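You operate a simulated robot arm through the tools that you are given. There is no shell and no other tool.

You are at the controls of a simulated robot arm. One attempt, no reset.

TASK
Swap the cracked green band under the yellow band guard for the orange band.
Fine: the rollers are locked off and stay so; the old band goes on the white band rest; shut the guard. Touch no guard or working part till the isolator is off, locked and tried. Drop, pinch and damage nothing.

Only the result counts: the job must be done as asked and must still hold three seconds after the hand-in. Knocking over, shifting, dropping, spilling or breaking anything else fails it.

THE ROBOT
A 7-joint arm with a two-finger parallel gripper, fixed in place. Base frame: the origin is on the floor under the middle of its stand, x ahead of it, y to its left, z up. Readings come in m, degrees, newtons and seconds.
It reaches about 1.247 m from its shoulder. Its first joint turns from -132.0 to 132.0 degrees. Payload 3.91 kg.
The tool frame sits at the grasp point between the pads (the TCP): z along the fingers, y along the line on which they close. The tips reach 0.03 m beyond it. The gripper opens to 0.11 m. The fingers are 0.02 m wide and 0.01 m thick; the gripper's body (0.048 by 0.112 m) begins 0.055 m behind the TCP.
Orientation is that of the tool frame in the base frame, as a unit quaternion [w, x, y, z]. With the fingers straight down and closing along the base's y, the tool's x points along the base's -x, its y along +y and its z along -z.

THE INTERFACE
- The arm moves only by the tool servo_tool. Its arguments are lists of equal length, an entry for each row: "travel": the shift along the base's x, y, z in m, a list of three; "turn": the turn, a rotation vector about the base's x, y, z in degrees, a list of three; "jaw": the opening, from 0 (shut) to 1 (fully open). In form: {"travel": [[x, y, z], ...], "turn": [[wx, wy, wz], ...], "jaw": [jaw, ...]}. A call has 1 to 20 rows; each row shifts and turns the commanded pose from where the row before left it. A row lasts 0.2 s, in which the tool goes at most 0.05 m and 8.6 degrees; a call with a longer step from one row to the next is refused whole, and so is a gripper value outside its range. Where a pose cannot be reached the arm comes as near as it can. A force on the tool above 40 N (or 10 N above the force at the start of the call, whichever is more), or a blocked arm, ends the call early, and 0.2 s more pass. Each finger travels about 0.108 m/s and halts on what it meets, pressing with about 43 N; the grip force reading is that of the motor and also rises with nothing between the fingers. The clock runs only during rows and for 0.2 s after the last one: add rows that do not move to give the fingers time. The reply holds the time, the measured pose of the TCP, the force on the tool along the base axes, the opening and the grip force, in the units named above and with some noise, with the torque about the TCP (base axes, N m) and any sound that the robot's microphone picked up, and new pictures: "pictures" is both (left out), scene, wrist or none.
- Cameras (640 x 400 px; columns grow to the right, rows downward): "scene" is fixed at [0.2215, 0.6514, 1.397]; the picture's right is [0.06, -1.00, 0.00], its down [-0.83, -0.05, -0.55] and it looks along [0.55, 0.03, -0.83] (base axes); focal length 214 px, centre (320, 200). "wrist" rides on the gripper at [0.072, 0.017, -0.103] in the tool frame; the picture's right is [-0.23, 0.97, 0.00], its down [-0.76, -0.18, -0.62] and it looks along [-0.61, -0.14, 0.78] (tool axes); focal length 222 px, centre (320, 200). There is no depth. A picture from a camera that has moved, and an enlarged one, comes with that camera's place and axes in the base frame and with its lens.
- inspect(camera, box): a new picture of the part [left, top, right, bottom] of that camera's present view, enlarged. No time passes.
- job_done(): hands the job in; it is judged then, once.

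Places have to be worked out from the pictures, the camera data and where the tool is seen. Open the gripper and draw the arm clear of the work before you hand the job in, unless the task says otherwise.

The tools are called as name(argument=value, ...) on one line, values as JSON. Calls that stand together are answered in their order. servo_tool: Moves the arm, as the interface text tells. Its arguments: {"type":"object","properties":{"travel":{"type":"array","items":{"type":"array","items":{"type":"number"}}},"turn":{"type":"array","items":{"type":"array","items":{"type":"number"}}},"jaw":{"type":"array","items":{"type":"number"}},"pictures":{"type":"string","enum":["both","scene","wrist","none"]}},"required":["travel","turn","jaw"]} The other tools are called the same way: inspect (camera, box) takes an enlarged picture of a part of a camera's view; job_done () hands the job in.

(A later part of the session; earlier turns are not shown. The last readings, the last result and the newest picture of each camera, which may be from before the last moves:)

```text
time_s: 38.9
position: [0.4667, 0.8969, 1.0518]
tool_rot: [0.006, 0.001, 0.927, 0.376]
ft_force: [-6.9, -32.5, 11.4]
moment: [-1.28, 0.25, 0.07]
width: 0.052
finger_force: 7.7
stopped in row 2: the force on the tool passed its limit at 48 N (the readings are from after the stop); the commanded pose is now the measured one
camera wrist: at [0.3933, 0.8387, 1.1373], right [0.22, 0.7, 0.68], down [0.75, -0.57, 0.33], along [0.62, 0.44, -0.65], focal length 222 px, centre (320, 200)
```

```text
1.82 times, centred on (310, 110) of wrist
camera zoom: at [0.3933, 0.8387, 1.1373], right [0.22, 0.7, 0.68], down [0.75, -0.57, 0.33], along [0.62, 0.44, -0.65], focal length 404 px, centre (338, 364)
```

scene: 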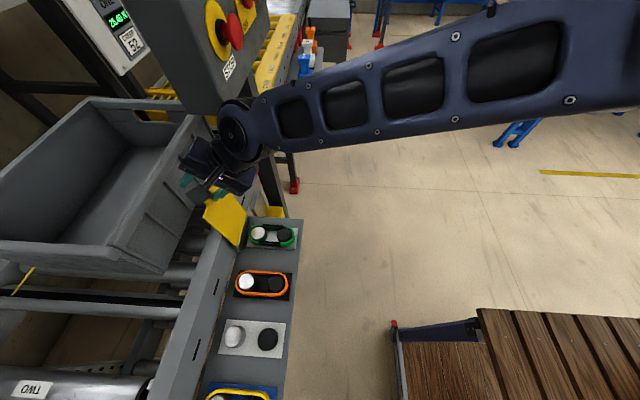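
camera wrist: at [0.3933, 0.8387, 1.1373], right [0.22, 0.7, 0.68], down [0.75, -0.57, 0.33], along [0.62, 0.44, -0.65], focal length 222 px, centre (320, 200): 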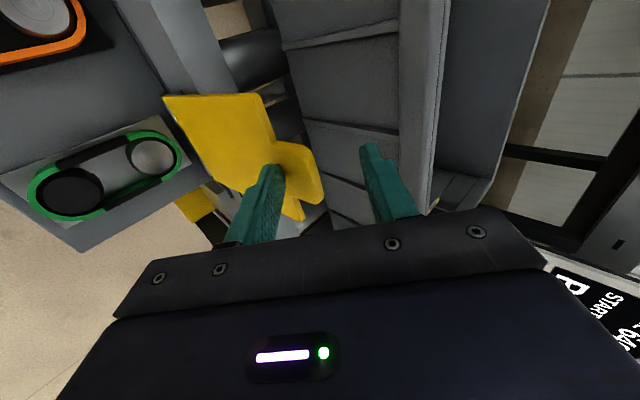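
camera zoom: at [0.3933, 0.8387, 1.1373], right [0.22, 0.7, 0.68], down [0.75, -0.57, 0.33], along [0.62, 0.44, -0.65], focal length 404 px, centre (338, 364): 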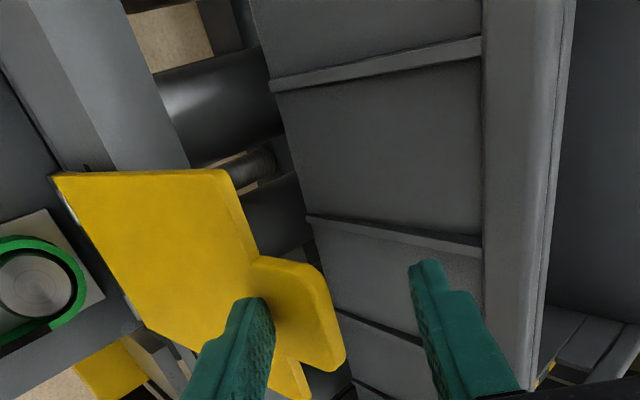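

The lid met its stop at about 95° (brief 48 N on the finger). I back off at once and check that the lid stays open on its own.

servo_tool(travel=[[0, -0.006, 0.002], [0, -0.006, 0.006], [0, -0.015, 0.02], [0, -0.025, 0.025], [0, -0.03, 0.02], [0, -0.03, 0.0]], turn=[[0, 0, 0], [0, 0, 0], [0, 0, 0], [0, 0, 0], [0, 0, 0], [0, 0, 0]], jaw=[0.4, 0.4, 0.4, 0.4, 0.4, 0.4])

inspect(camera="scene", box=[150, 120, 330, 280])

inspect(camera="wrist", box=[120, 0, 440, 220])

```text
time_s: 40.3
position: [0.4674, 0.7883, 1.1237]
tool_rot: [0.005, 0.0, 0.927, 0.375]
ft_force: [0.0, 0.3, -1.3]
moment: [0.02, 0.02, -0.03]
width: 0.0435
finger_force: 0.0
camera wrist: at [0.3945, 0.7296, 1.2074], right [0.22, 0.7, 0.68], down [0.76, -0.57, 0.33], along [0.62, 0.44, -0.65], focal length 222 px, centre (320, 200)
```

scene: 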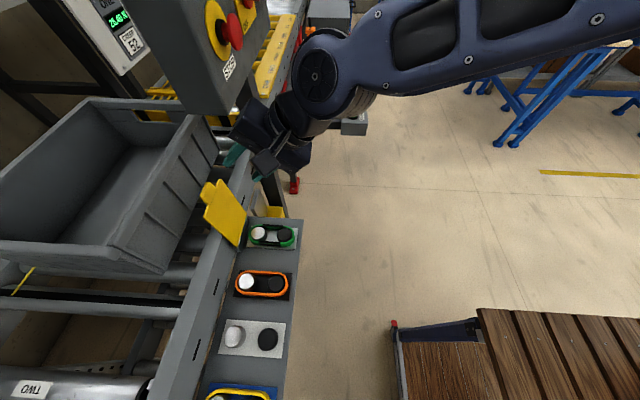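
wrist: 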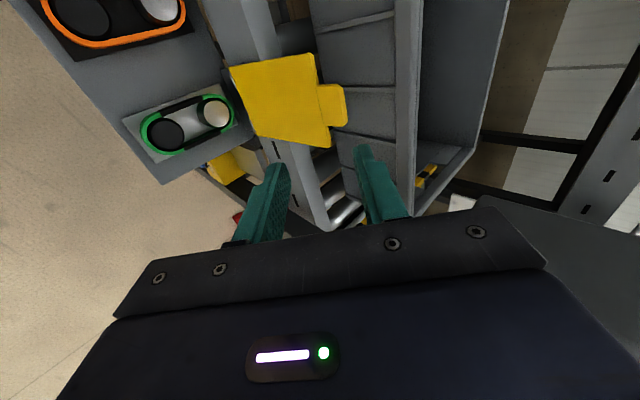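

```text
2.50 times, centred on (240, 200) of scene
camera zoom: at [0.2215, 0.6514, 1.397], right [0.06, -1.0, 0.0], down [-0.83, -0.05, -0.55], along [0.55, 0.03, -0.83], focal length 536 px, centre (520, 200)
```

zoom: 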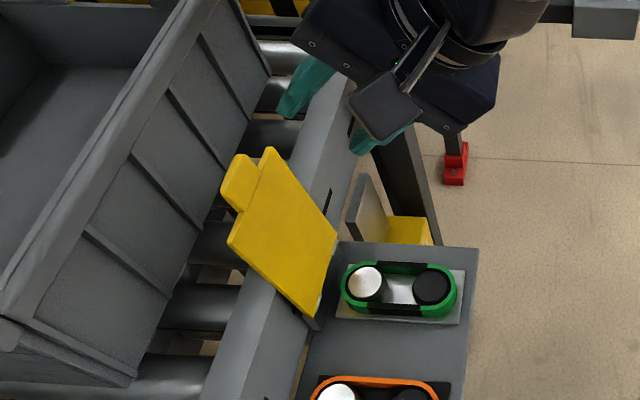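

```text
1.82 times, centred on (280, 110) of wrist
camera zoom: at [0.3945, 0.7296, 1.2074], right [0.22, 0.7, 0.68], down [0.76, -0.57, 0.33], along [0.62, 0.44, -0.65], focal length 404 px, centre (393, 364)
```

zoom: 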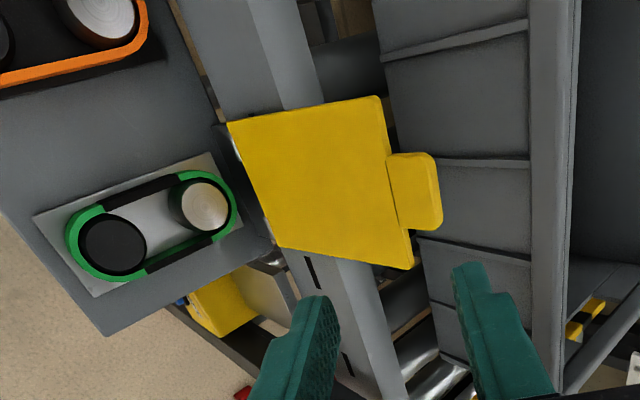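

The lid stays open by itself. Now a close look at the green band and the orange one.

inspect(camera="scene", box=[235, 215, 305, 259])

inspect(camera="scene", box=[225, 262, 300, 309])

inspect(camera="wrist", box=[115, 75, 255, 175])

inspect(camera="wrist", box=[20, 0, 220, 80])

```text
9.09 times, centred on (270, 237) of scene
camera zoom: at [0.2215, 0.6514, 1.397], right [0.06, -1.0, 0.0], down [-0.83, -0.05, -0.55], along [0.55, 0.03, -0.83], focal length 1950 px, centre (774, -136)
```

zoom: 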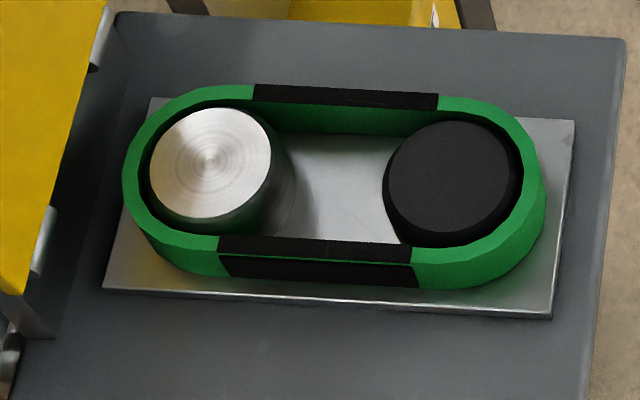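

```text
8.51 times, centred on (262, 286) of scene
camera zoom: at [0.2215, 0.6514, 1.397], right [0.06, -1.0, 0.0], down [-0.83, -0.05, -0.55], along [0.55, 0.03, -0.83], focal length 1825 px, centre (809, -528)
```

zoom: 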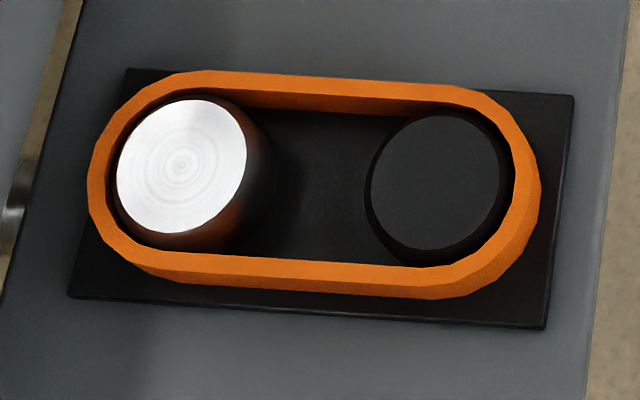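

```text
4.00 times, centred on (185, 125) of wrist
camera zoom: at [0.3945, 0.7296, 1.2074], right [0.22, 0.7, 0.68], down [0.76, -0.57, 0.33], along [0.62, 0.44, -0.65], focal length 888 px, centre (860, 500)
```

zoom: 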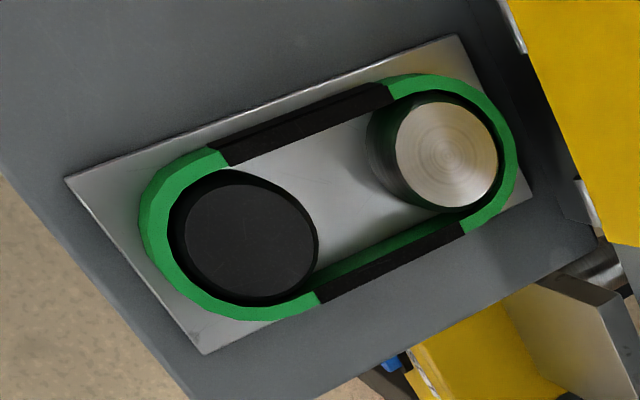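

```text
3.20 times, centred on (120, 40) of wrist
camera zoom: at [0.3945, 0.7296, 1.2074], right [0.22, 0.7, 0.68], down [0.76, -0.57, 0.33], along [0.62, 0.44, -0.65], focal length 711 px, centre (960, 712)
```

zoom: 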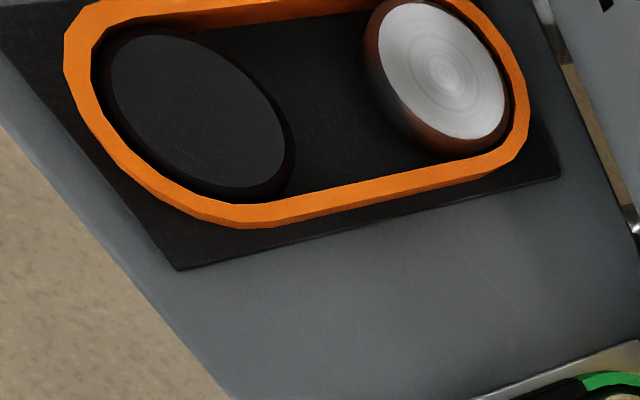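

The green band (with its dark cracked sections) sits around two pulleys. I measured from the side view: band z≈0.804–0.828. I'll grip the straight sides with the jaws closing along x and the tool tilted 30° back so the wrist stays clear of lid and control box. First re-orienting the tool well in front of the shelf.

servo_tool(travel=[[0, -0.02, 0], [0, -0.02, 0], [0, -0.02, 0], [0, -0.015, -0.01], [0, -0.01, -0.01], [0, -0.01, -0.01], [0, -0.01, -0.01], [0, -0.01, -0.01], [0, 0, -0.01], [0, 0, -0.01], [0, 0, -0.01], [0, 0, 0], [0, 0, 0]], turn=[[0, 5.7, -5.87], [0, 5.7, -5.87], [0, 5.7, -5.87], [0, 5.7, -5.87], [0, 5.7, -5.87], [0, 5.7, -5.87], [0, 5.7, -5.87], [0, 5.7, -5.87], [0, 5.7, -5.87], [0, 5.7, -5.87], [0, 5.7, -5.87], [-7.1, 0, 0], [-7.1, 0, 0]], jaw=[0.4, 0.4, 0.4, 0.4, 0.4, 0.4, 0.4, 0.4, 0.6, 0.75, 0.8, 0.8, 0.8])

inspect(camera="wrist", box=[160, 0, 480, 200])

```text
time_s: 43.1
position: [0.4681, 0.6723, 1.043]
tool_rot: [-0.177, 0.684, 0.685, 0.178]
ft_force: [-0.3, 0.1, -0.6]
moment: [-0.01, 0.04, 0.01]
width: 0.0879
finger_force: 0.0
camera wrist: at [0.4834, 0.6853, 1.1686], right [0.97, -0.2, -0.11], down [-0.18, -0.97, 0.17], along [-0.14, -0.15, -0.98], focal length 222 px, centre (320, 200)
```

scene: 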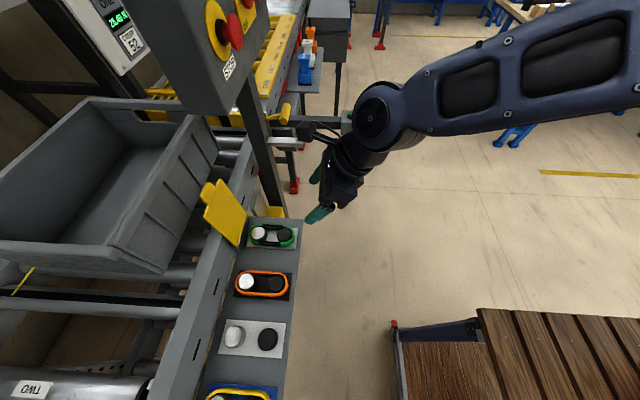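
wrist: 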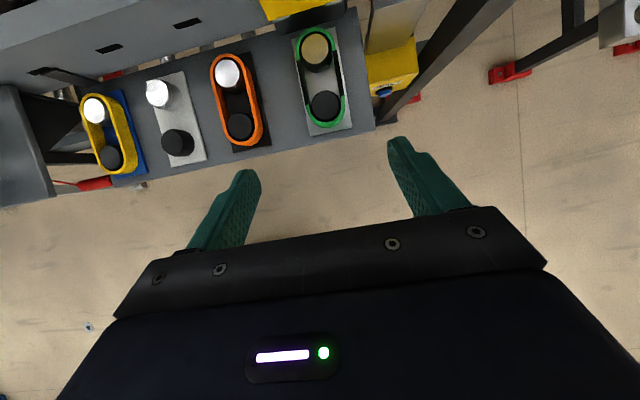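

```text
2.00 times, centred on (320, 100) of wrist
camera zoom: at [0.4834, 0.6853, 1.1686], right [0.97, -0.2, -0.11], down [-0.18, -0.97, 0.17], along [-0.14, -0.15, -0.98], focal length 444 px, centre (320, 400)
```

zoom: 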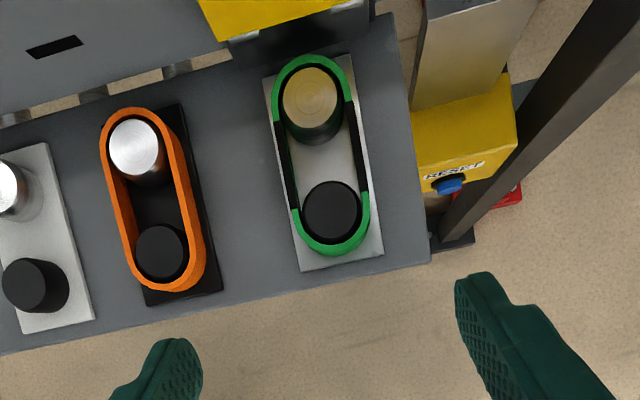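

Green pulleys measure at x≈0.471, y≈0.769 and 0.847; orange x≈0.336. I move above the green band, fingers open to straddle its straight sides.

servo_tool(travel=[[0.0006, 0.0248, -0.0286], [0.0006, 0.0248, -0.0286], [0.0006, 0.0248, -0.0286], [0.0006, 0.0248, -0.0286], [0.0006, 0.0248, -0.0286]], turn=[[0, 0, 0], [0, 0, 0], [0, 0, 0], [0, 0, 0], [0, 0, 0]], jaw=[0.8, 0.8, 0.8, 0.8, 0.8])

inspect(camera="wrist", box=[180, 50, 460, 225])

inspect(camera="scene", box=[180, 140, 340, 260])

```text
time_s: 44.3
position: [0.4678, 0.7991, 0.9017]
tool_rot: [-0.179, 0.683, 0.685, 0.179]
ft_force: [0.4, 0.8, 1.0]
moment: [-0.02, -0.01, 0.01]
width: 0.0876
finger_force: 0.1
camera wrist: at [0.4853, 0.8118, 1.0267], right [0.97, -0.2, -0.11], down [-0.18, -0.97, 0.17], along [-0.14, -0.15, -0.98], focal length 222 px, centre (320, 200)
```

scene: 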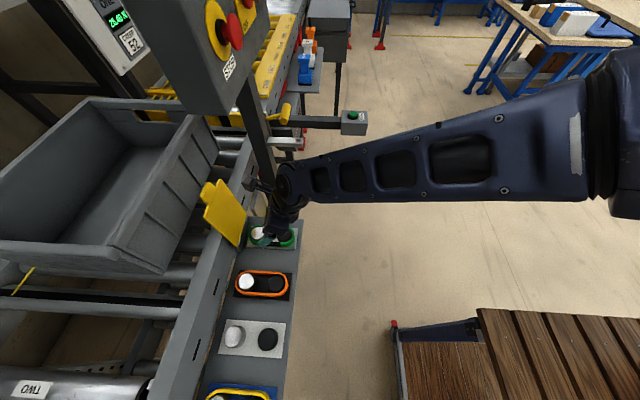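
wrist: 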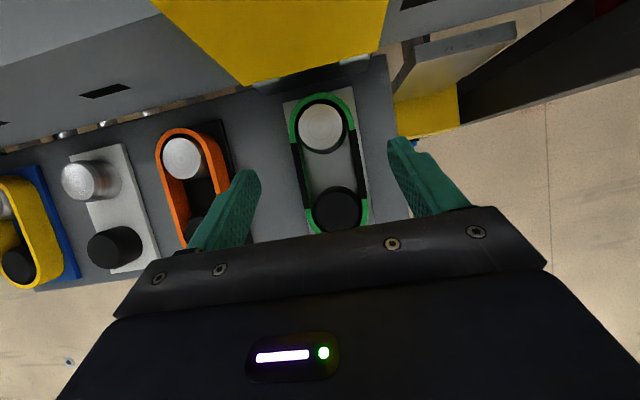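

```text
2.29 times, centred on (320, 138) of wrist
camera zoom: at [0.4853, 0.8118, 1.0267], right [0.97, -0.2, -0.11], down [-0.18, -0.97, 0.17], along [-0.14, -0.15, -0.98], focal length 508 px, centre (320, 343)
```

zoom: 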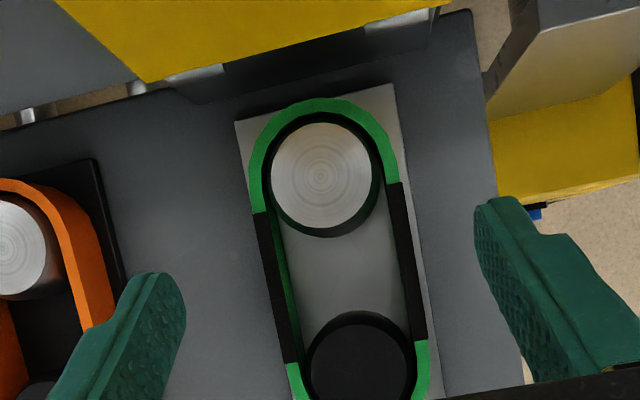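

```text
3.33 times, centred on (260, 200) of scene
camera zoom: at [0.2215, 0.6514, 1.397], right [0.06, -1.0, 0.0], down [-0.83, -0.05, -0.55], along [0.55, 0.03, -0.83], focal length 715 px, centre (520, 200)
```

zoom: 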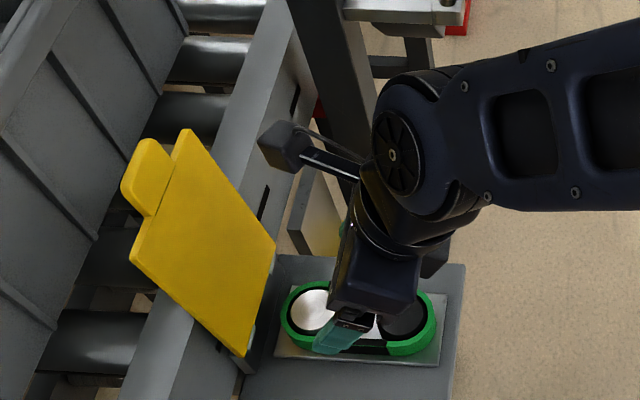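

Band centre is at x≈0.471, y≈0.807 with generous (~5 mm) clearance around the pulleys. I shift 3 mm in x, narrow the jaws a little (away from the RESET box) and descend to straddle the band.

servo_tool(travel=[[0.0033, -0.005, 0], [0, 0, -0.02], [0, 0, -0.02], [0, 0, -0.012]], turn=[[0, 0, 0], [0, 0, 0], [0, 0, 0], [0, 0, 0]], jaw=[0.72, 0.72, 0.72, 0.72])

inspect(camera="wrist", box=[180, 50, 460, 225])

inspect(camera="scene", box=[210, 190, 330, 270])

```text
time_s: 45.3
position: [0.4724, 0.7922, 0.8496]
tool_rot: [-0.179, 0.683, 0.685, 0.179]
ft_force: [0.3, -0.5, 0.0]
moment: [0.0, 0.0, 0.01]
width: 0.0792
finger_force: 0.1
camera wrist: at [0.4901, 0.806, 0.9743], right [0.97, -0.19, -0.11], down [-0.17, -0.97, 0.17], along [-0.14, -0.15, -0.98], focal length 222 px, centre (320, 200)
```

scene: 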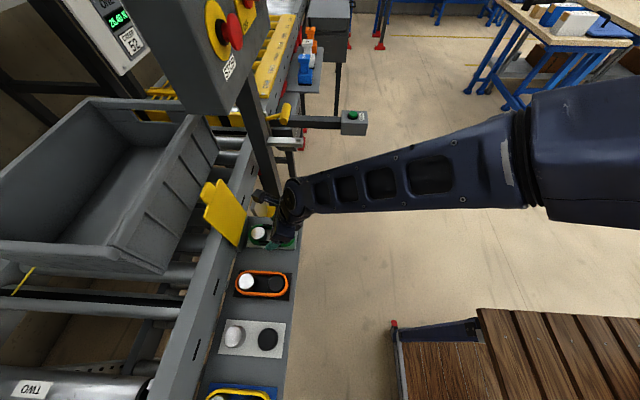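
wrist: 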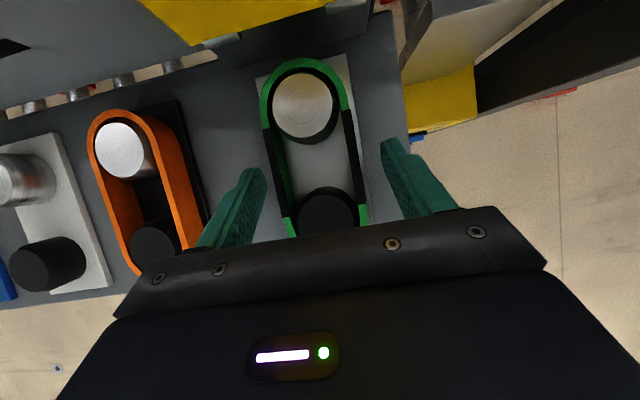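

```text
2.29 times, centred on (320, 138) of wrist
camera zoom: at [0.4901, 0.806, 0.9743], right [0.97, -0.19, -0.11], down [-0.17, -0.97, 0.17], along [-0.14, -0.15, -0.98], focal length 508 px, centre (320, 343)
```

zoom: 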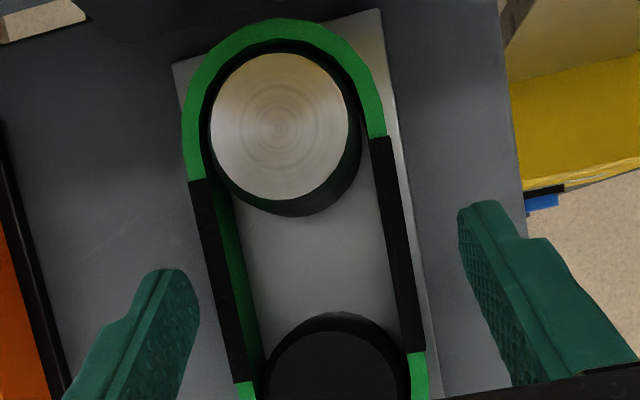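

```text
5.00 times, centred on (270, 230) of scene
camera zoom: at [0.2215, 0.6514, 1.397], right [0.06, -1.0, 0.0], down [-0.83, -0.05, -0.55], along [0.55, 0.03, -0.83], focal length 1072 px, centre (570, 50)
```

zoom: 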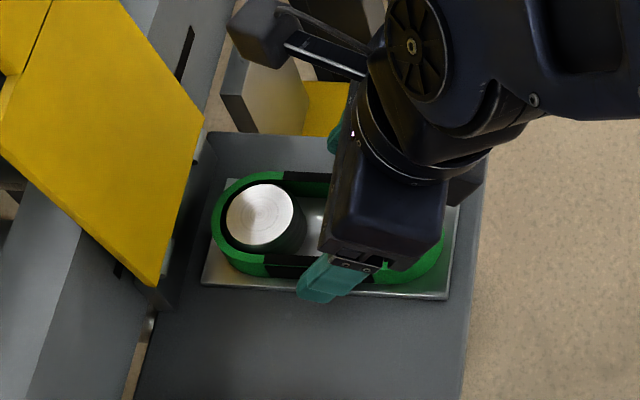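

The tool centre is ~2.5 mm right of the band centre. I correct that, lower the last centimetre and close on the band slowly.

servo_tool(travel=[[-0.0025, 0, 0], [0, 0, -0.005], [0, 0, -0.005], [0, 0, 0]], turn=[[0, 0, 0], [0, 0, 0], [0, 0, 0], [0, 0, 0]], jaw=[0.72, 0.72, 0.72, 0.72], pictures="wrist")

inspect(camera="wrist", box=[180, 50, 460, 225])

```text
time_s: 46.3
position: [0.4722, 0.7926, 0.8391]
tool_rot: [-0.178, 0.683, 0.685, 0.179]
ft_force: [0.4, 0.3, 0.0]
moment: [-0.02, 0.01, -0.01]
width: 0.0791
finger_force: 0.1
camera wrist: at [0.4882, 0.8054, 0.9642], right [0.97, -0.2, -0.11], down [-0.17, -0.97, 0.17], along [-0.14, -0.15, -0.98], focal length 222 px, centre (320, 200)
```

wrist: 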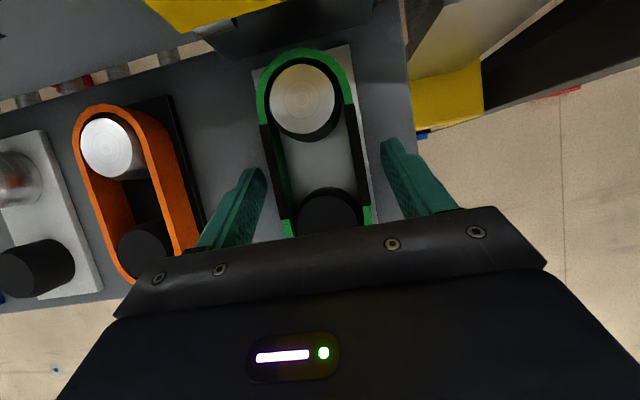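

```text
2.29 times, centred on (320, 138) of wrist
camera zoom: at [0.4882, 0.8054, 0.9642], right [0.97, -0.2, -0.11], down [-0.17, -0.97, 0.17], along [-0.14, -0.15, -0.98], focal length 508 px, centre (320, 343)
```

zoom: 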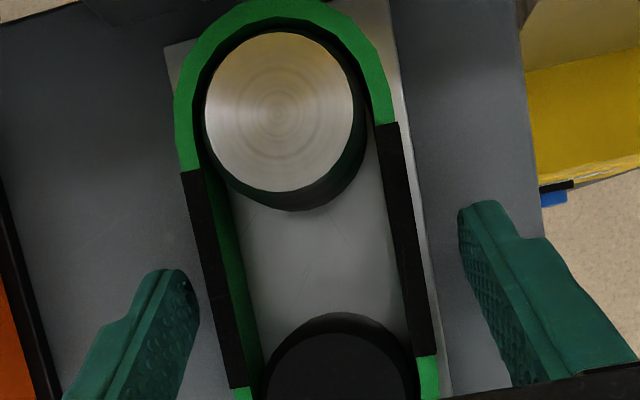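

Centred now. Closing gradually on the band's straight sides.

servo_tool(travel=[[0, 0, 0], [0, 0, 0], [0, 0, 0], [0, 0, 0], [0, 0, 0]], turn=[[0, 0, 0], [0, 0, 0], [0, 0, 0], [0, 0, 0], [0, 0, 0]], jaw=[0.64, 0.58, 0.54, 0.5, 0.46], pictures="wrist")

inspect(camera="wrist", box=[180, 50, 460, 225])

```text
time_s: 47.5
position: [0.4703, 0.7923, 0.8395]
tool_rot: [-0.179, 0.682, 0.686, 0.178]
ft_force: [-4.6, 0.1, 0.4]
moment: [-0.02, 0.15, 0.04]
width: 0.0555
finger_force: 43.0
camera wrist: at [0.4878, 0.8055, 0.9641], right [0.97, -0.19, -0.11], down [-0.17, -0.97, 0.17], along [-0.14, -0.15, -0.98], focal length 222 px, centre (320, 200)
```

wrist: 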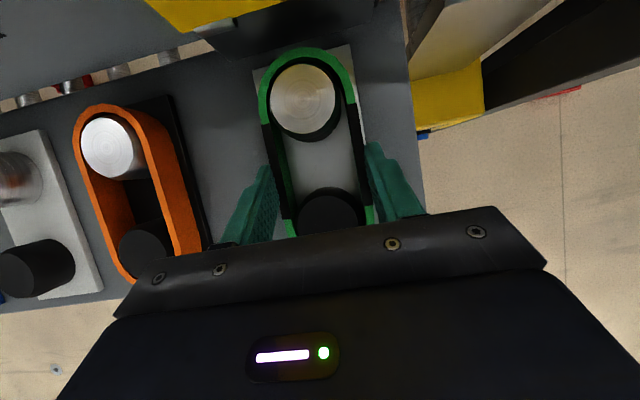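

```text
2.29 times, centred on (320, 138) of wrist
camera zoom: at [0.4878, 0.8055, 0.9641], right [0.97, -0.19, -0.11], down [-0.17, -0.97, 0.17], along [-0.14, -0.15, -0.98], focal length 508 px, centre (320, 343)
```

zoom: 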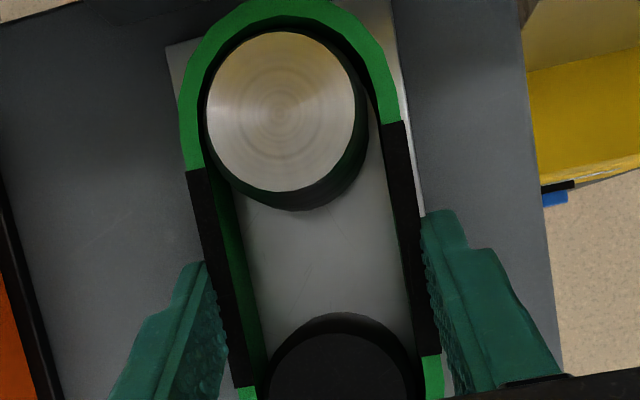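

Gripped: width 0.0555 m, rigid band. Lifting straight up slowly.

servo_tool(travel=[[0, 0, 0.005], [0, 0, 0.005], [0, 0, 0.008], [0, 0, 0.01]], turn=[[0, 0, 0], [0, 0, 0], [0, 0, 0], [0, 0, 0]], jaw=[0.44, 0.44, 0.44, 0.44])

inspect(camera="wrist", box=[180, 50, 460, 225])

inspect(camera="scene", box=[210, 190, 330, 270])

```text
time_s: 48.5
position: [0.4719, 0.79, 0.8691]
tool_rot: [-0.178, 0.683, 0.685, 0.179]
ft_force: [0.4, 0.4, -1.3]
moment: [-0.01, 0.0, -0.02]
width: 0.0557
finger_force: 42.5
camera wrist: at [0.4884, 0.8036, 0.9931], right [0.97, -0.2, -0.11], down [-0.18, -0.97, 0.17], along [-0.14, -0.15, -0.98], focal length 222 px, centre (320, 200)
```

scene: 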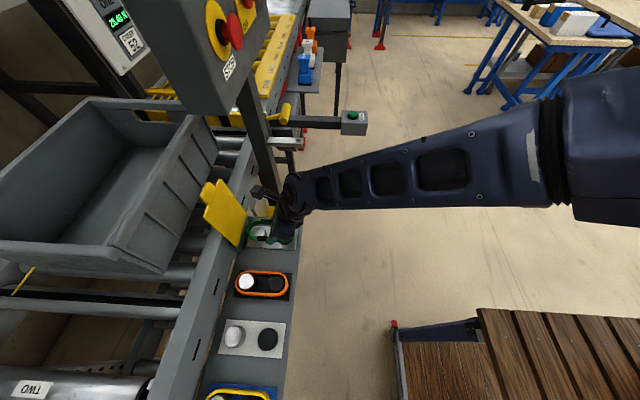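
wrist: 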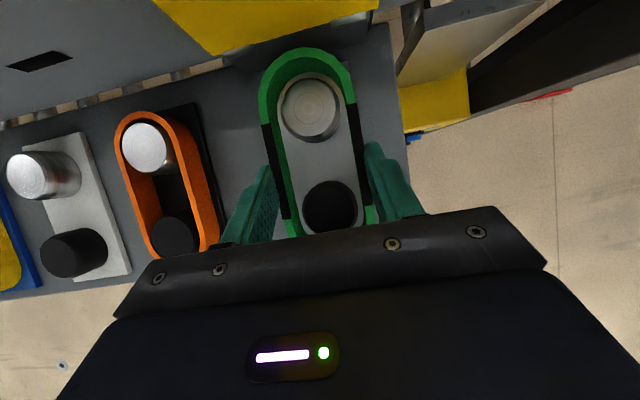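

```text
2.29 times, centred on (320, 138) of wrist
camera zoom: at [0.4884, 0.8036, 0.9931], right [0.97, -0.2, -0.11], down [-0.18, -0.97, 0.17], along [-0.14, -0.15, -0.98], focal length 508 px, centre (320, 343)
```

zoom: 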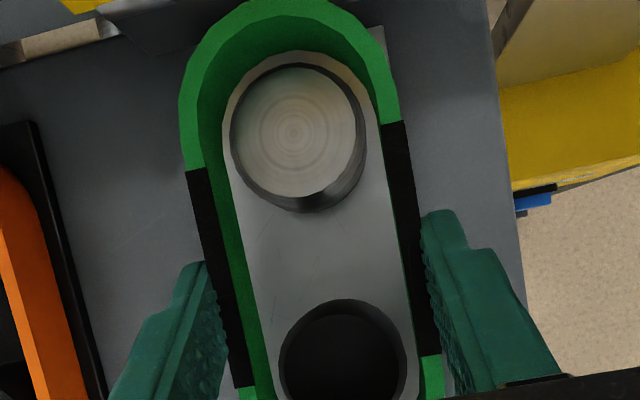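

```text
5.00 times, centred on (270, 230) of scene
camera zoom: at [0.2215, 0.6514, 1.397], right [0.06, -1.0, 0.0], down [-0.83, -0.05, -0.55], along [0.55, 0.03, -0.83], focal length 1072 px, centre (570, 50)
```

zoom: 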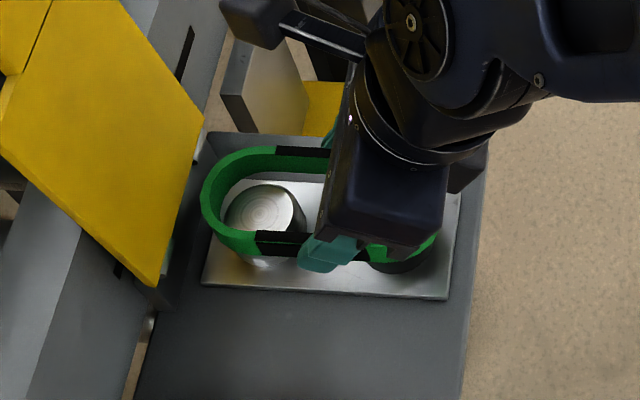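

The band is free and level. I raise it further, then carry it in −x over the orange station (bottom of band ≥0.865, posts ≤0.84) towards the white rest.

servo_tool(travel=[[0, -0.001, 0.012], [0, -0.001, 0.012], [0, -0.001, 0.012], [-0.02, 0, 0], [-0.03, 0, 0], [-0.03, 0, 0], [-0.03, 0, 0], [-0.03, 0, 0], [-0.03, 0, 0], [-0.03, 0, 0], [-0.02, 0, 0], [-0.01, 0, 0]], turn=[[0, 0, 0], [0, 0, 0], [0, 0, 0], [0, 0, 0], [0, 0, 0], [0, 0, 0], [0, 0, 0], [0, 0, 0], [0, 0, 0], [0, 0, 0], [0, 0, 0], [0, 0, 0]], jaw=[0.44, 0.44, 0.44, 0.44, 0.44, 0.44, 0.44, 0.44, 0.44, 0.44, 0.44, 0.44])

inspect(camera="wrist", box=[180, 50, 460, 225])

inspect(camera="scene", box=[190, 270, 350, 390])

```text
time_s: 51.1
position: [0.2427, 0.7882, 0.9041]
tool_rot: [-0.179, 0.683, 0.685, 0.178]
ft_force: [0.3, -0.1, -0.6]
moment: [-0.01, 0.03, 0.03]
width: 0.0557
finger_force: 42.6
camera wrist: at [0.2586, 0.8013, 1.028], right [0.97, -0.2, -0.11], down [-0.17, -0.97, 0.17], along [-0.14, -0.15, -0.98], focal length 222 px, centre (320, 200)
```

scene: 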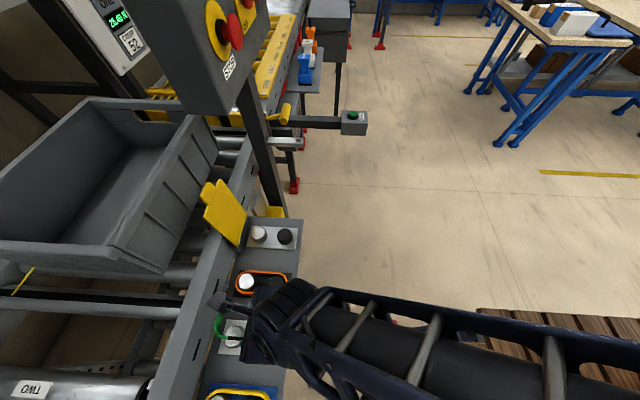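
wrist: 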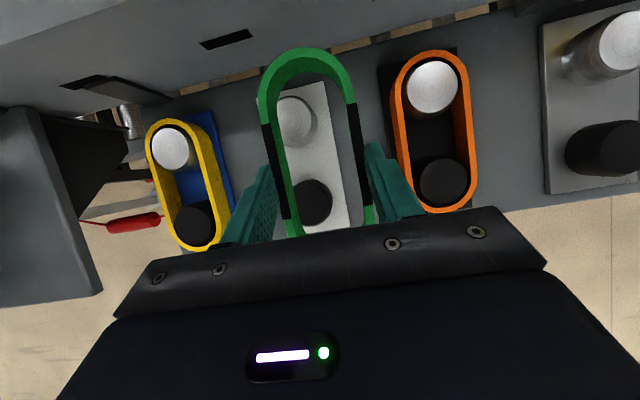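

```text
2.29 times, centred on (320, 138) of wrist
camera zoom: at [0.2586, 0.8013, 1.028], right [0.97, -0.2, -0.11], down [-0.17, -0.97, 0.17], along [-0.14, -0.15, -0.98], focal length 508 px, centre (320, 343)
```

zoom: 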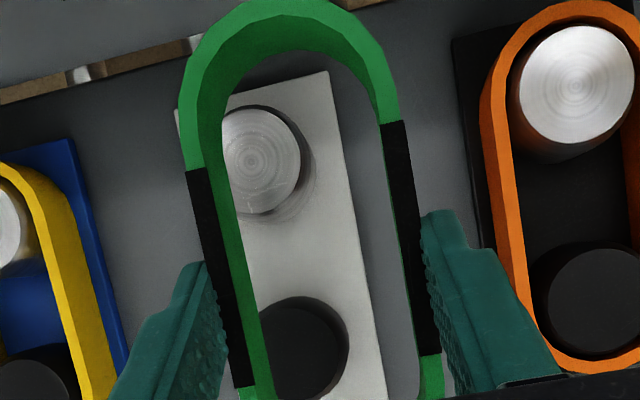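

```text
3.33 times, centred on (270, 330) of scene
camera zoom: at [0.2215, 0.6514, 1.397], right [0.06, -1.0, 0.0], down [-0.83, -0.05, -0.55], along [0.55, 0.03, -0.83], focal length 715 px, centre (487, -233)
```

zoom: 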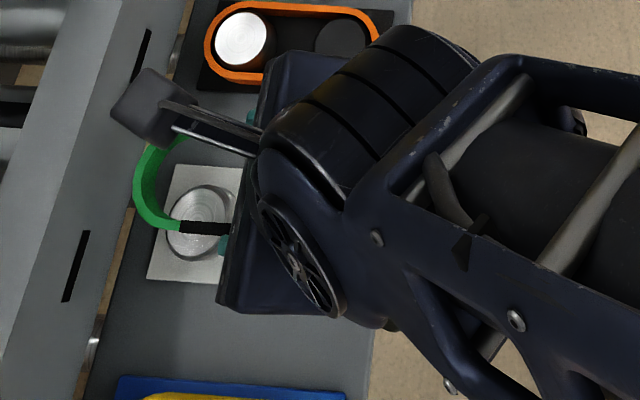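

The rest's posts measure at about x≈0.221, y centre≈0.806, i.e. ~21 mm further in −x with y already aligned. I shift and come down to just above the post tops, then compare with the view I had when lifting off.

servo_tool(travel=[[-0.0105, 0, 0], [-0.0102, 0, 0], [0, 0, -0.01], [0, 0, -0.01], [0, 0, -0.008]], turn=[[0, 0, 0], [0, 0, 0], [0, 0, 0], [0, 0, 0], [0, 0, 0]], jaw=[0.44, 0.44, 0.44, 0.44, 0.44])

inspect(camera="wrist", box=[180, 50, 460, 225])

inspect(camera="scene", box=[190, 270, 350, 390])

```text
time_s: 52.3
position: [0.222, 0.7868, 0.8753]
tool_rot: [-0.178, 0.684, 0.685, 0.179]
ft_force: [-0.3, -0.8, -0.5]
moment: [0.03, -0.01, 0.0]
width: 0.0558
finger_force: 42.7
camera wrist: at [0.2387, 0.7998, 1.0005], right [0.97, -0.2, -0.11], down [-0.18, -0.97, 0.17], along [-0.14, -0.15, -0.98], focal length 222 px, centre (320, 200)
```

scene: 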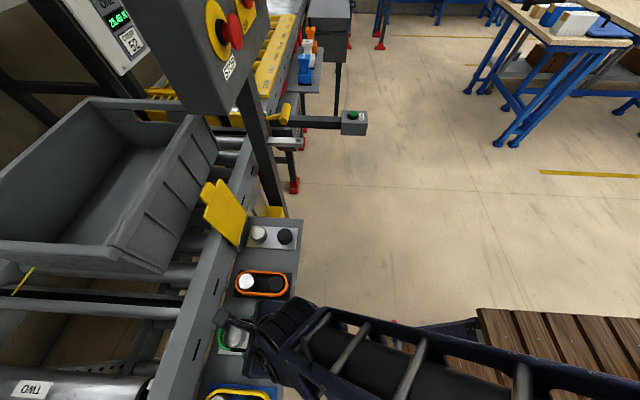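
wrist: 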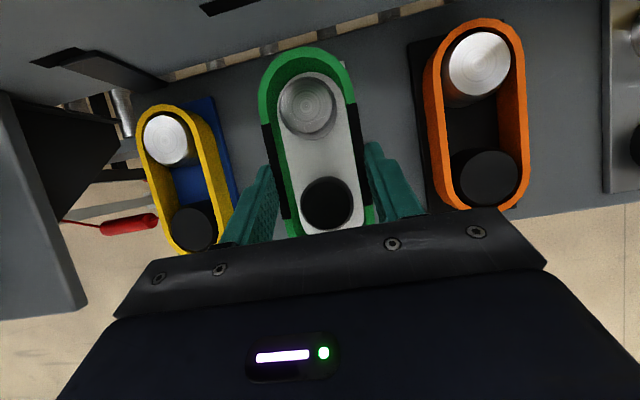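

```text
2.29 times, centred on (320, 138) of wrist
camera zoom: at [0.2387, 0.7998, 1.0005], right [0.97, -0.2, -0.11], down [-0.18, -0.97, 0.17], along [-0.14, -0.15, -0.98], focal length 508 px, centre (320, 343)
```

zoom: 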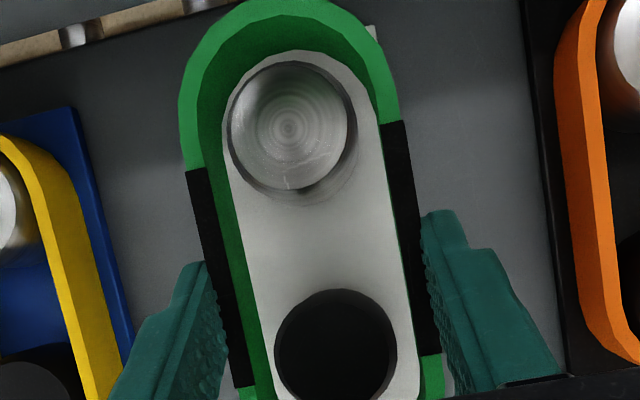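

```text
3.33 times, centred on (270, 330) of scene
camera zoom: at [0.2215, 0.6514, 1.397], right [0.06, -1.0, 0.0], down [-0.83, -0.05, -0.55], along [0.55, 0.03, -0.83], focal length 715 px, centre (487, -233)
```

zoom: 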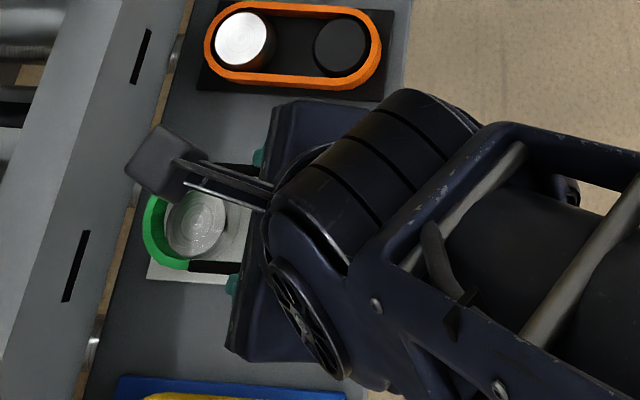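

Compared to the lift-off view, the rest's posts sit ~2.6 mm further in −x and ~1 mm in +y. I correct and lower the band over the posts slowly.

servo_tool(travel=[[-0.0026, 0.001, 0], [0, 0, -0.004], [0, 0, -0.004], [0, 0, -0.004]], turn=[[0, 0, 0], [0, 0, 0], [0, 0, 0], [0, 0, 0]], jaw=[0.44, 0.44, 0.44, 0.44], pictures="wrist")

inspect(camera="wrist", box=[180, 50, 460, 225])

```text
time_s: 53.3
position: [0.2175, 0.7887, 0.8633]
tool_rot: [-0.178, 0.683, 0.685, 0.179]
ft_force: [-0.1, -0.2, -0.7]
moment: [-0.03, 0.01, 0.01]
width: 0.0556
finger_force: 42.9
camera wrist: at [0.235, 0.8013, 0.9878], right [0.97, -0.19, -0.11], down [-0.17, -0.97, 0.17], along [-0.14, -0.15, -0.98], focal length 222 px, centre (320, 200)
```

wrist: 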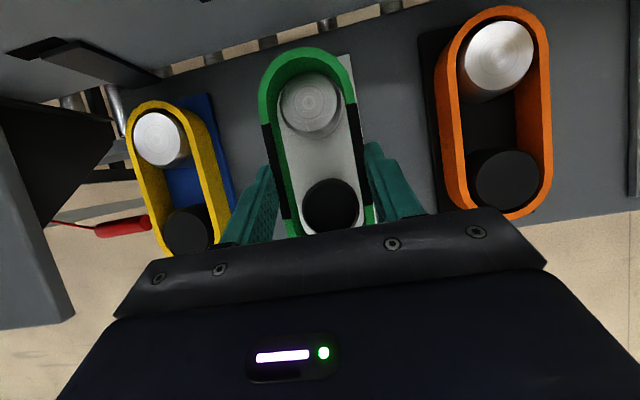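

```text
2.29 times, centred on (320, 138) of wrist
camera zoom: at [0.235, 0.8013, 0.9878], right [0.97, -0.19, -0.11], down [-0.17, -0.97, 0.17], along [-0.14, -0.15, -0.98], focal length 508 px, centre (320, 343)
```

zoom: 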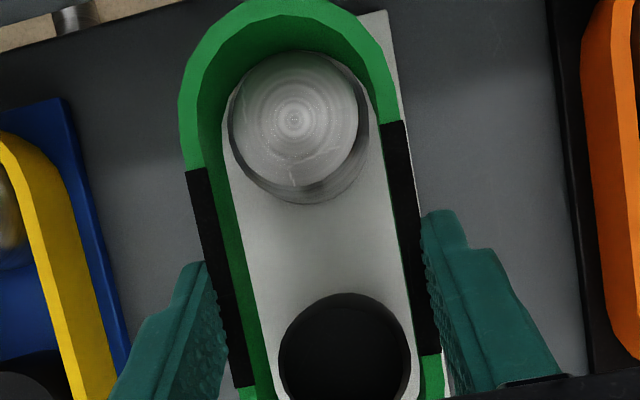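

Aligned with no contact. Continuing down in 4 mm steps.

servo_tool(travel=[[0, 0.0005, -0.004], [0, 0, -0.004], [0, 0, -0.004], [0, 0, -0.004]], turn=[[0, 0, 0], [0, 0, 0], [0, 0, 0], [0, 0, 0]], jaw=[0.44, 0.44, 0.44, 0.44], pictures="wrist")

inspect(camera="wrist", box=[180, 50, 460, 225])

inspect(camera="scene", box=[190, 270, 350, 390])

```text
time_s: 54.3
position: [0.2175, 0.79, 0.8494]
tool_rot: [-0.18, 0.682, 0.685, 0.18]
ft_force: [1.3, 24.1, 16.7]
moment: [1.95, -0.02, -0.04]
width: 0.0558
finger_force: 42.9
camera wrist: at [0.2343, 0.8027, 0.9747], right [0.97, -0.19, -0.11], down [-0.18, -0.97, 0.17], along [-0.14, -0.14, -0.98], focal length 222 px, centre (320, 200)
```

wrist: 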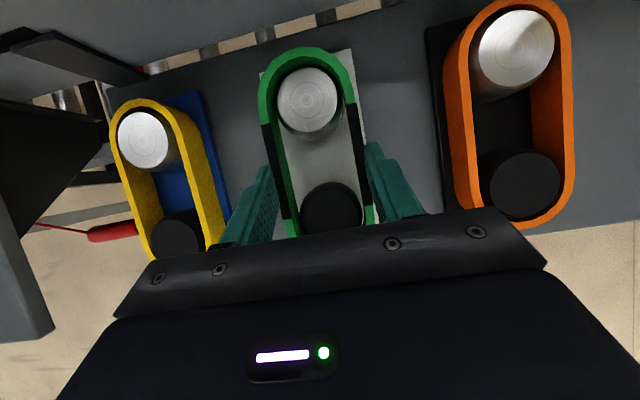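

```text
2.29 times, centred on (320, 138) of wrist
camera zoom: at [0.2343, 0.8027, 0.9747], right [0.97, -0.19, -0.11], down [-0.18, -0.97, 0.17], along [-0.14, -0.14, -0.98], focal length 508 px, centre (320, 343)
```

zoom: 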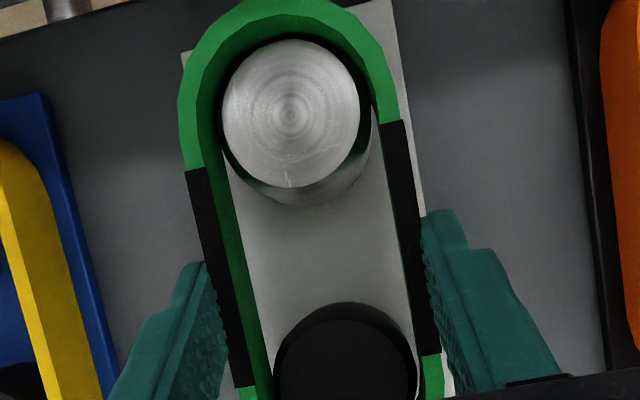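

```text
3.33 times, centred on (270, 330) of scene
camera zoom: at [0.2215, 0.6514, 1.397], right [0.06, -1.0, 0.0], down [-0.83, -0.05, -0.55], along [0.55, 0.03, -0.83], focal length 715 px, centre (487, -233)
```

zoom: 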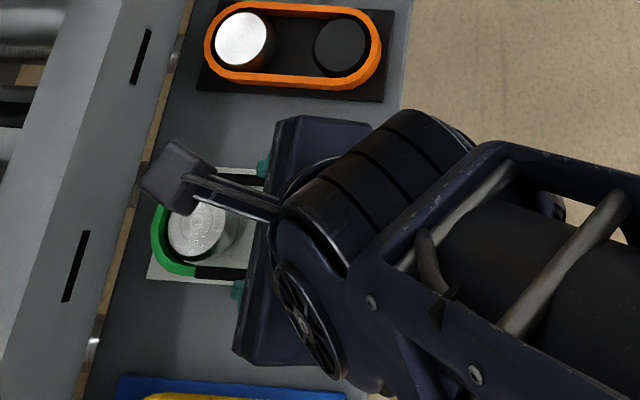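

Contact: +24 N in y and +17 N in z – the band's far end is catching the silver post, so the band must go a couple of mm further +y. I lift 5 mm, shift +2.5 mm in y, and try again gently.

servo_tool(travel=[[0, 0, 0.006], [0, 0.0025, 0], [0, 0, -0.003]], turn=[[0, 0, 0], [0, 0, 0], [0, 0, 0]], jaw=[0.44, 0.44, 0.44], pictures="wrist")

inspect(camera="wrist", box=[180, 50, 460, 225])

```text
time_s: 54.7
position: [0.2174, 0.7901, 0.8493]
tool_rot: [-0.179, 0.683, 0.685, 0.18]
ft_force: [0.4, 17.4, -10.0]
moment: [-0.27, -0.04, -0.05]
width: 0.0557
finger_force: 42.7
stopped in row 1: the force on the tool passed its limit at 45 N (the readings are from after the stop); the commanded pose is now the measured one
camera wrist: at [0.2343, 0.8032, 0.975], right [0.97, -0.19, -0.11], down [-0.17, -0.97, 0.17], along [-0.14, -0.15, -0.98], focal length 222 px, centre (320, 200)
```

wrist: 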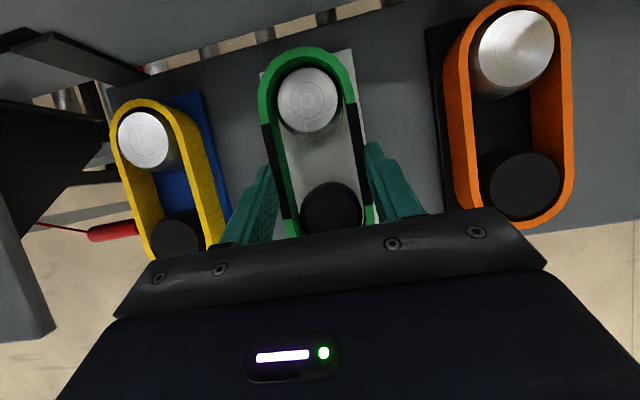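

```text
2.29 times, centred on (320, 138) of wrist
camera zoom: at [0.2343, 0.8032, 0.975], right [0.97, -0.19, -0.11], down [-0.17, -0.97, 0.17], along [-0.14, -0.15, -0.98], focal length 508 px, centre (320, 343)
```

zoom: 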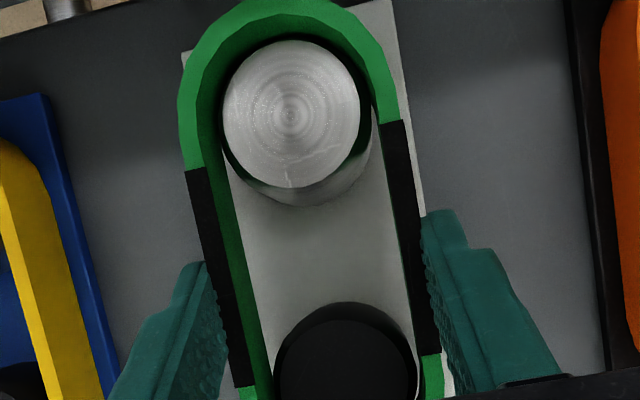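

Pulling up met friction: the band is pressed against the silver post's far side (17 N in y). I relieve that first by moving +y only.

servo_tool(travel=[[0, 0.0008, 0], [0, 0.0008, 0]], turn=[[0, 0, 0], [0, 0, 0]], jaw=[0.44, 0.44], pictures="none")

```text
time_s: 55.3
position: [0.2174, 0.7904, 0.85]
tool_rot: [-0.178, 0.683, 0.685, 0.179]
ft_force: [0.2, 0.0, 0.1]
moment: [0.02, -0.01, 0.01]
width: 0.056
finger_force: 42.9
```

Free again (0 N). I add another millimetre in +y and descend in 2.5 mm steps.

servo_tool(travel=[[0, 0.001, 0], [0, 0, -0.0025], [0, 0, -0.0025]], turn=[[0, 0, 0], [0, 0, 0], [0, 0, 0]], jaw=[0.44, 0.44, 0.44], pictures="none")

```text
time_s: 56.1
position: [0.2169, 0.7932, 0.8444]
tool_rot: [-0.179, 0.683, 0.685, 0.179]
ft_force: [0.0, 0.2, -0.7]
moment: [0.01, 0.01, 0.02]
width: 0.0558
finger_force: 42.9
```

servo_tool(travel=[[0, 0, -0.002], [0, 0, -0.0015]], turn=[[0, 0, 0], [0, 0, 0]], jaw=[0.44, 0.44], pictures="none")

```text
time_s: 56.7
position: [0.2167, 0.7923, 0.8422]
tool_rot: [-0.179, 0.682, 0.686, 0.179]
ft_force: [0.0, 0.2, -0.3]
moment: [-0.02, -0.02, -0.04]
width: 0.0558
finger_force: 43.1
```

servo_tool(travel=[[0, 0, -0.001], [0, 0, -0.001]], turn=[[0, 0, 0], [0, 0, 0]], jaw=[0.44, 0.44])

inspect(camera="wrist", box=[180, 50, 460, 225])

inspect(camera="scene", box=[190, 300, 310, 380])

```text
time_s: 57.3
position: [0.2178, 0.7915, 0.84]
tool_rot: [-0.178, 0.683, 0.686, 0.178]
ft_force: [-1.3, -1.4, 0.3]
moment: [-0.07, 0.06, 0.05]
width: 0.0559
finger_force: 43.2
camera wrist: at [0.2343, 0.8054, 0.9651], right [0.97, -0.19, -0.11], down [-0.17, -0.97, 0.17], along [-0.14, -0.15, -0.98], focal length 222 px, centre (320, 200)
```

scene: 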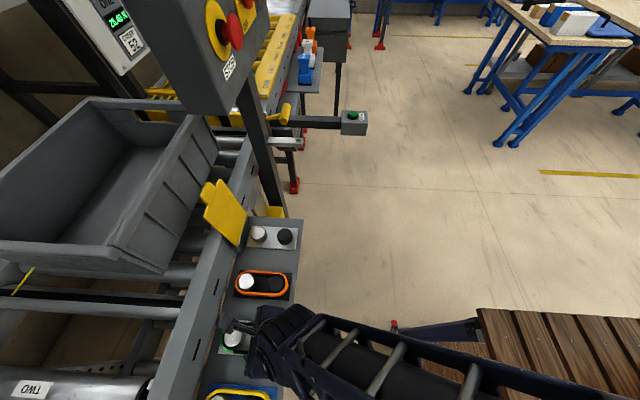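
wrist: 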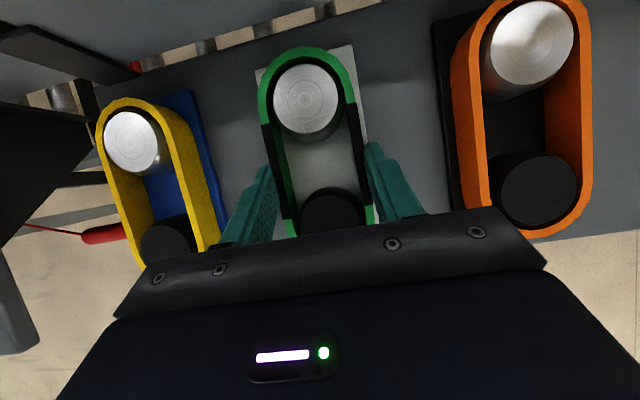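

```text
2.29 times, centred on (320, 138) of wrist
camera zoom: at [0.2343, 0.8054, 0.9651], right [0.97, -0.19, -0.11], down [-0.17, -0.97, 0.17], along [-0.14, -0.15, -0.98], focal length 508 px, centre (320, 343)
```

zoom: 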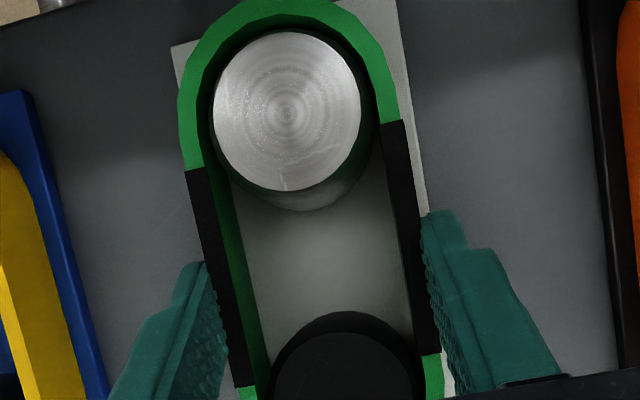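

```text
5.00 times, centred on (250, 340) of scene
camera zoom: at [0.2215, 0.6514, 1.397], right [0.06, -1.0, 0.0], down [-0.83, -0.05, -0.55], along [0.55, 0.03, -0.83], focal length 1072 px, centre (670, -500)
```

zoom: 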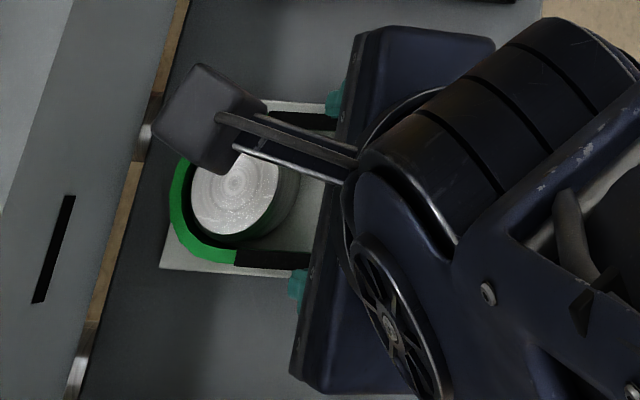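

servo_tool(travel=[[0, 0, -0.001], [0, 0, -0.001]], turn=[[0, 0, 0], [0, 0, 0]], jaw=[0.44, 0.44], pictures="none")

```text
time_s: 57.9
position: [0.2173, 0.7923, 0.8401]
tool_rot: [-0.179, 0.683, 0.685, 0.18]
ft_force: [0.0, -3.0, 4.6]
moment: [-0.21, 0.01, 0.01]
width: 0.0557
finger_force: 43.0
```

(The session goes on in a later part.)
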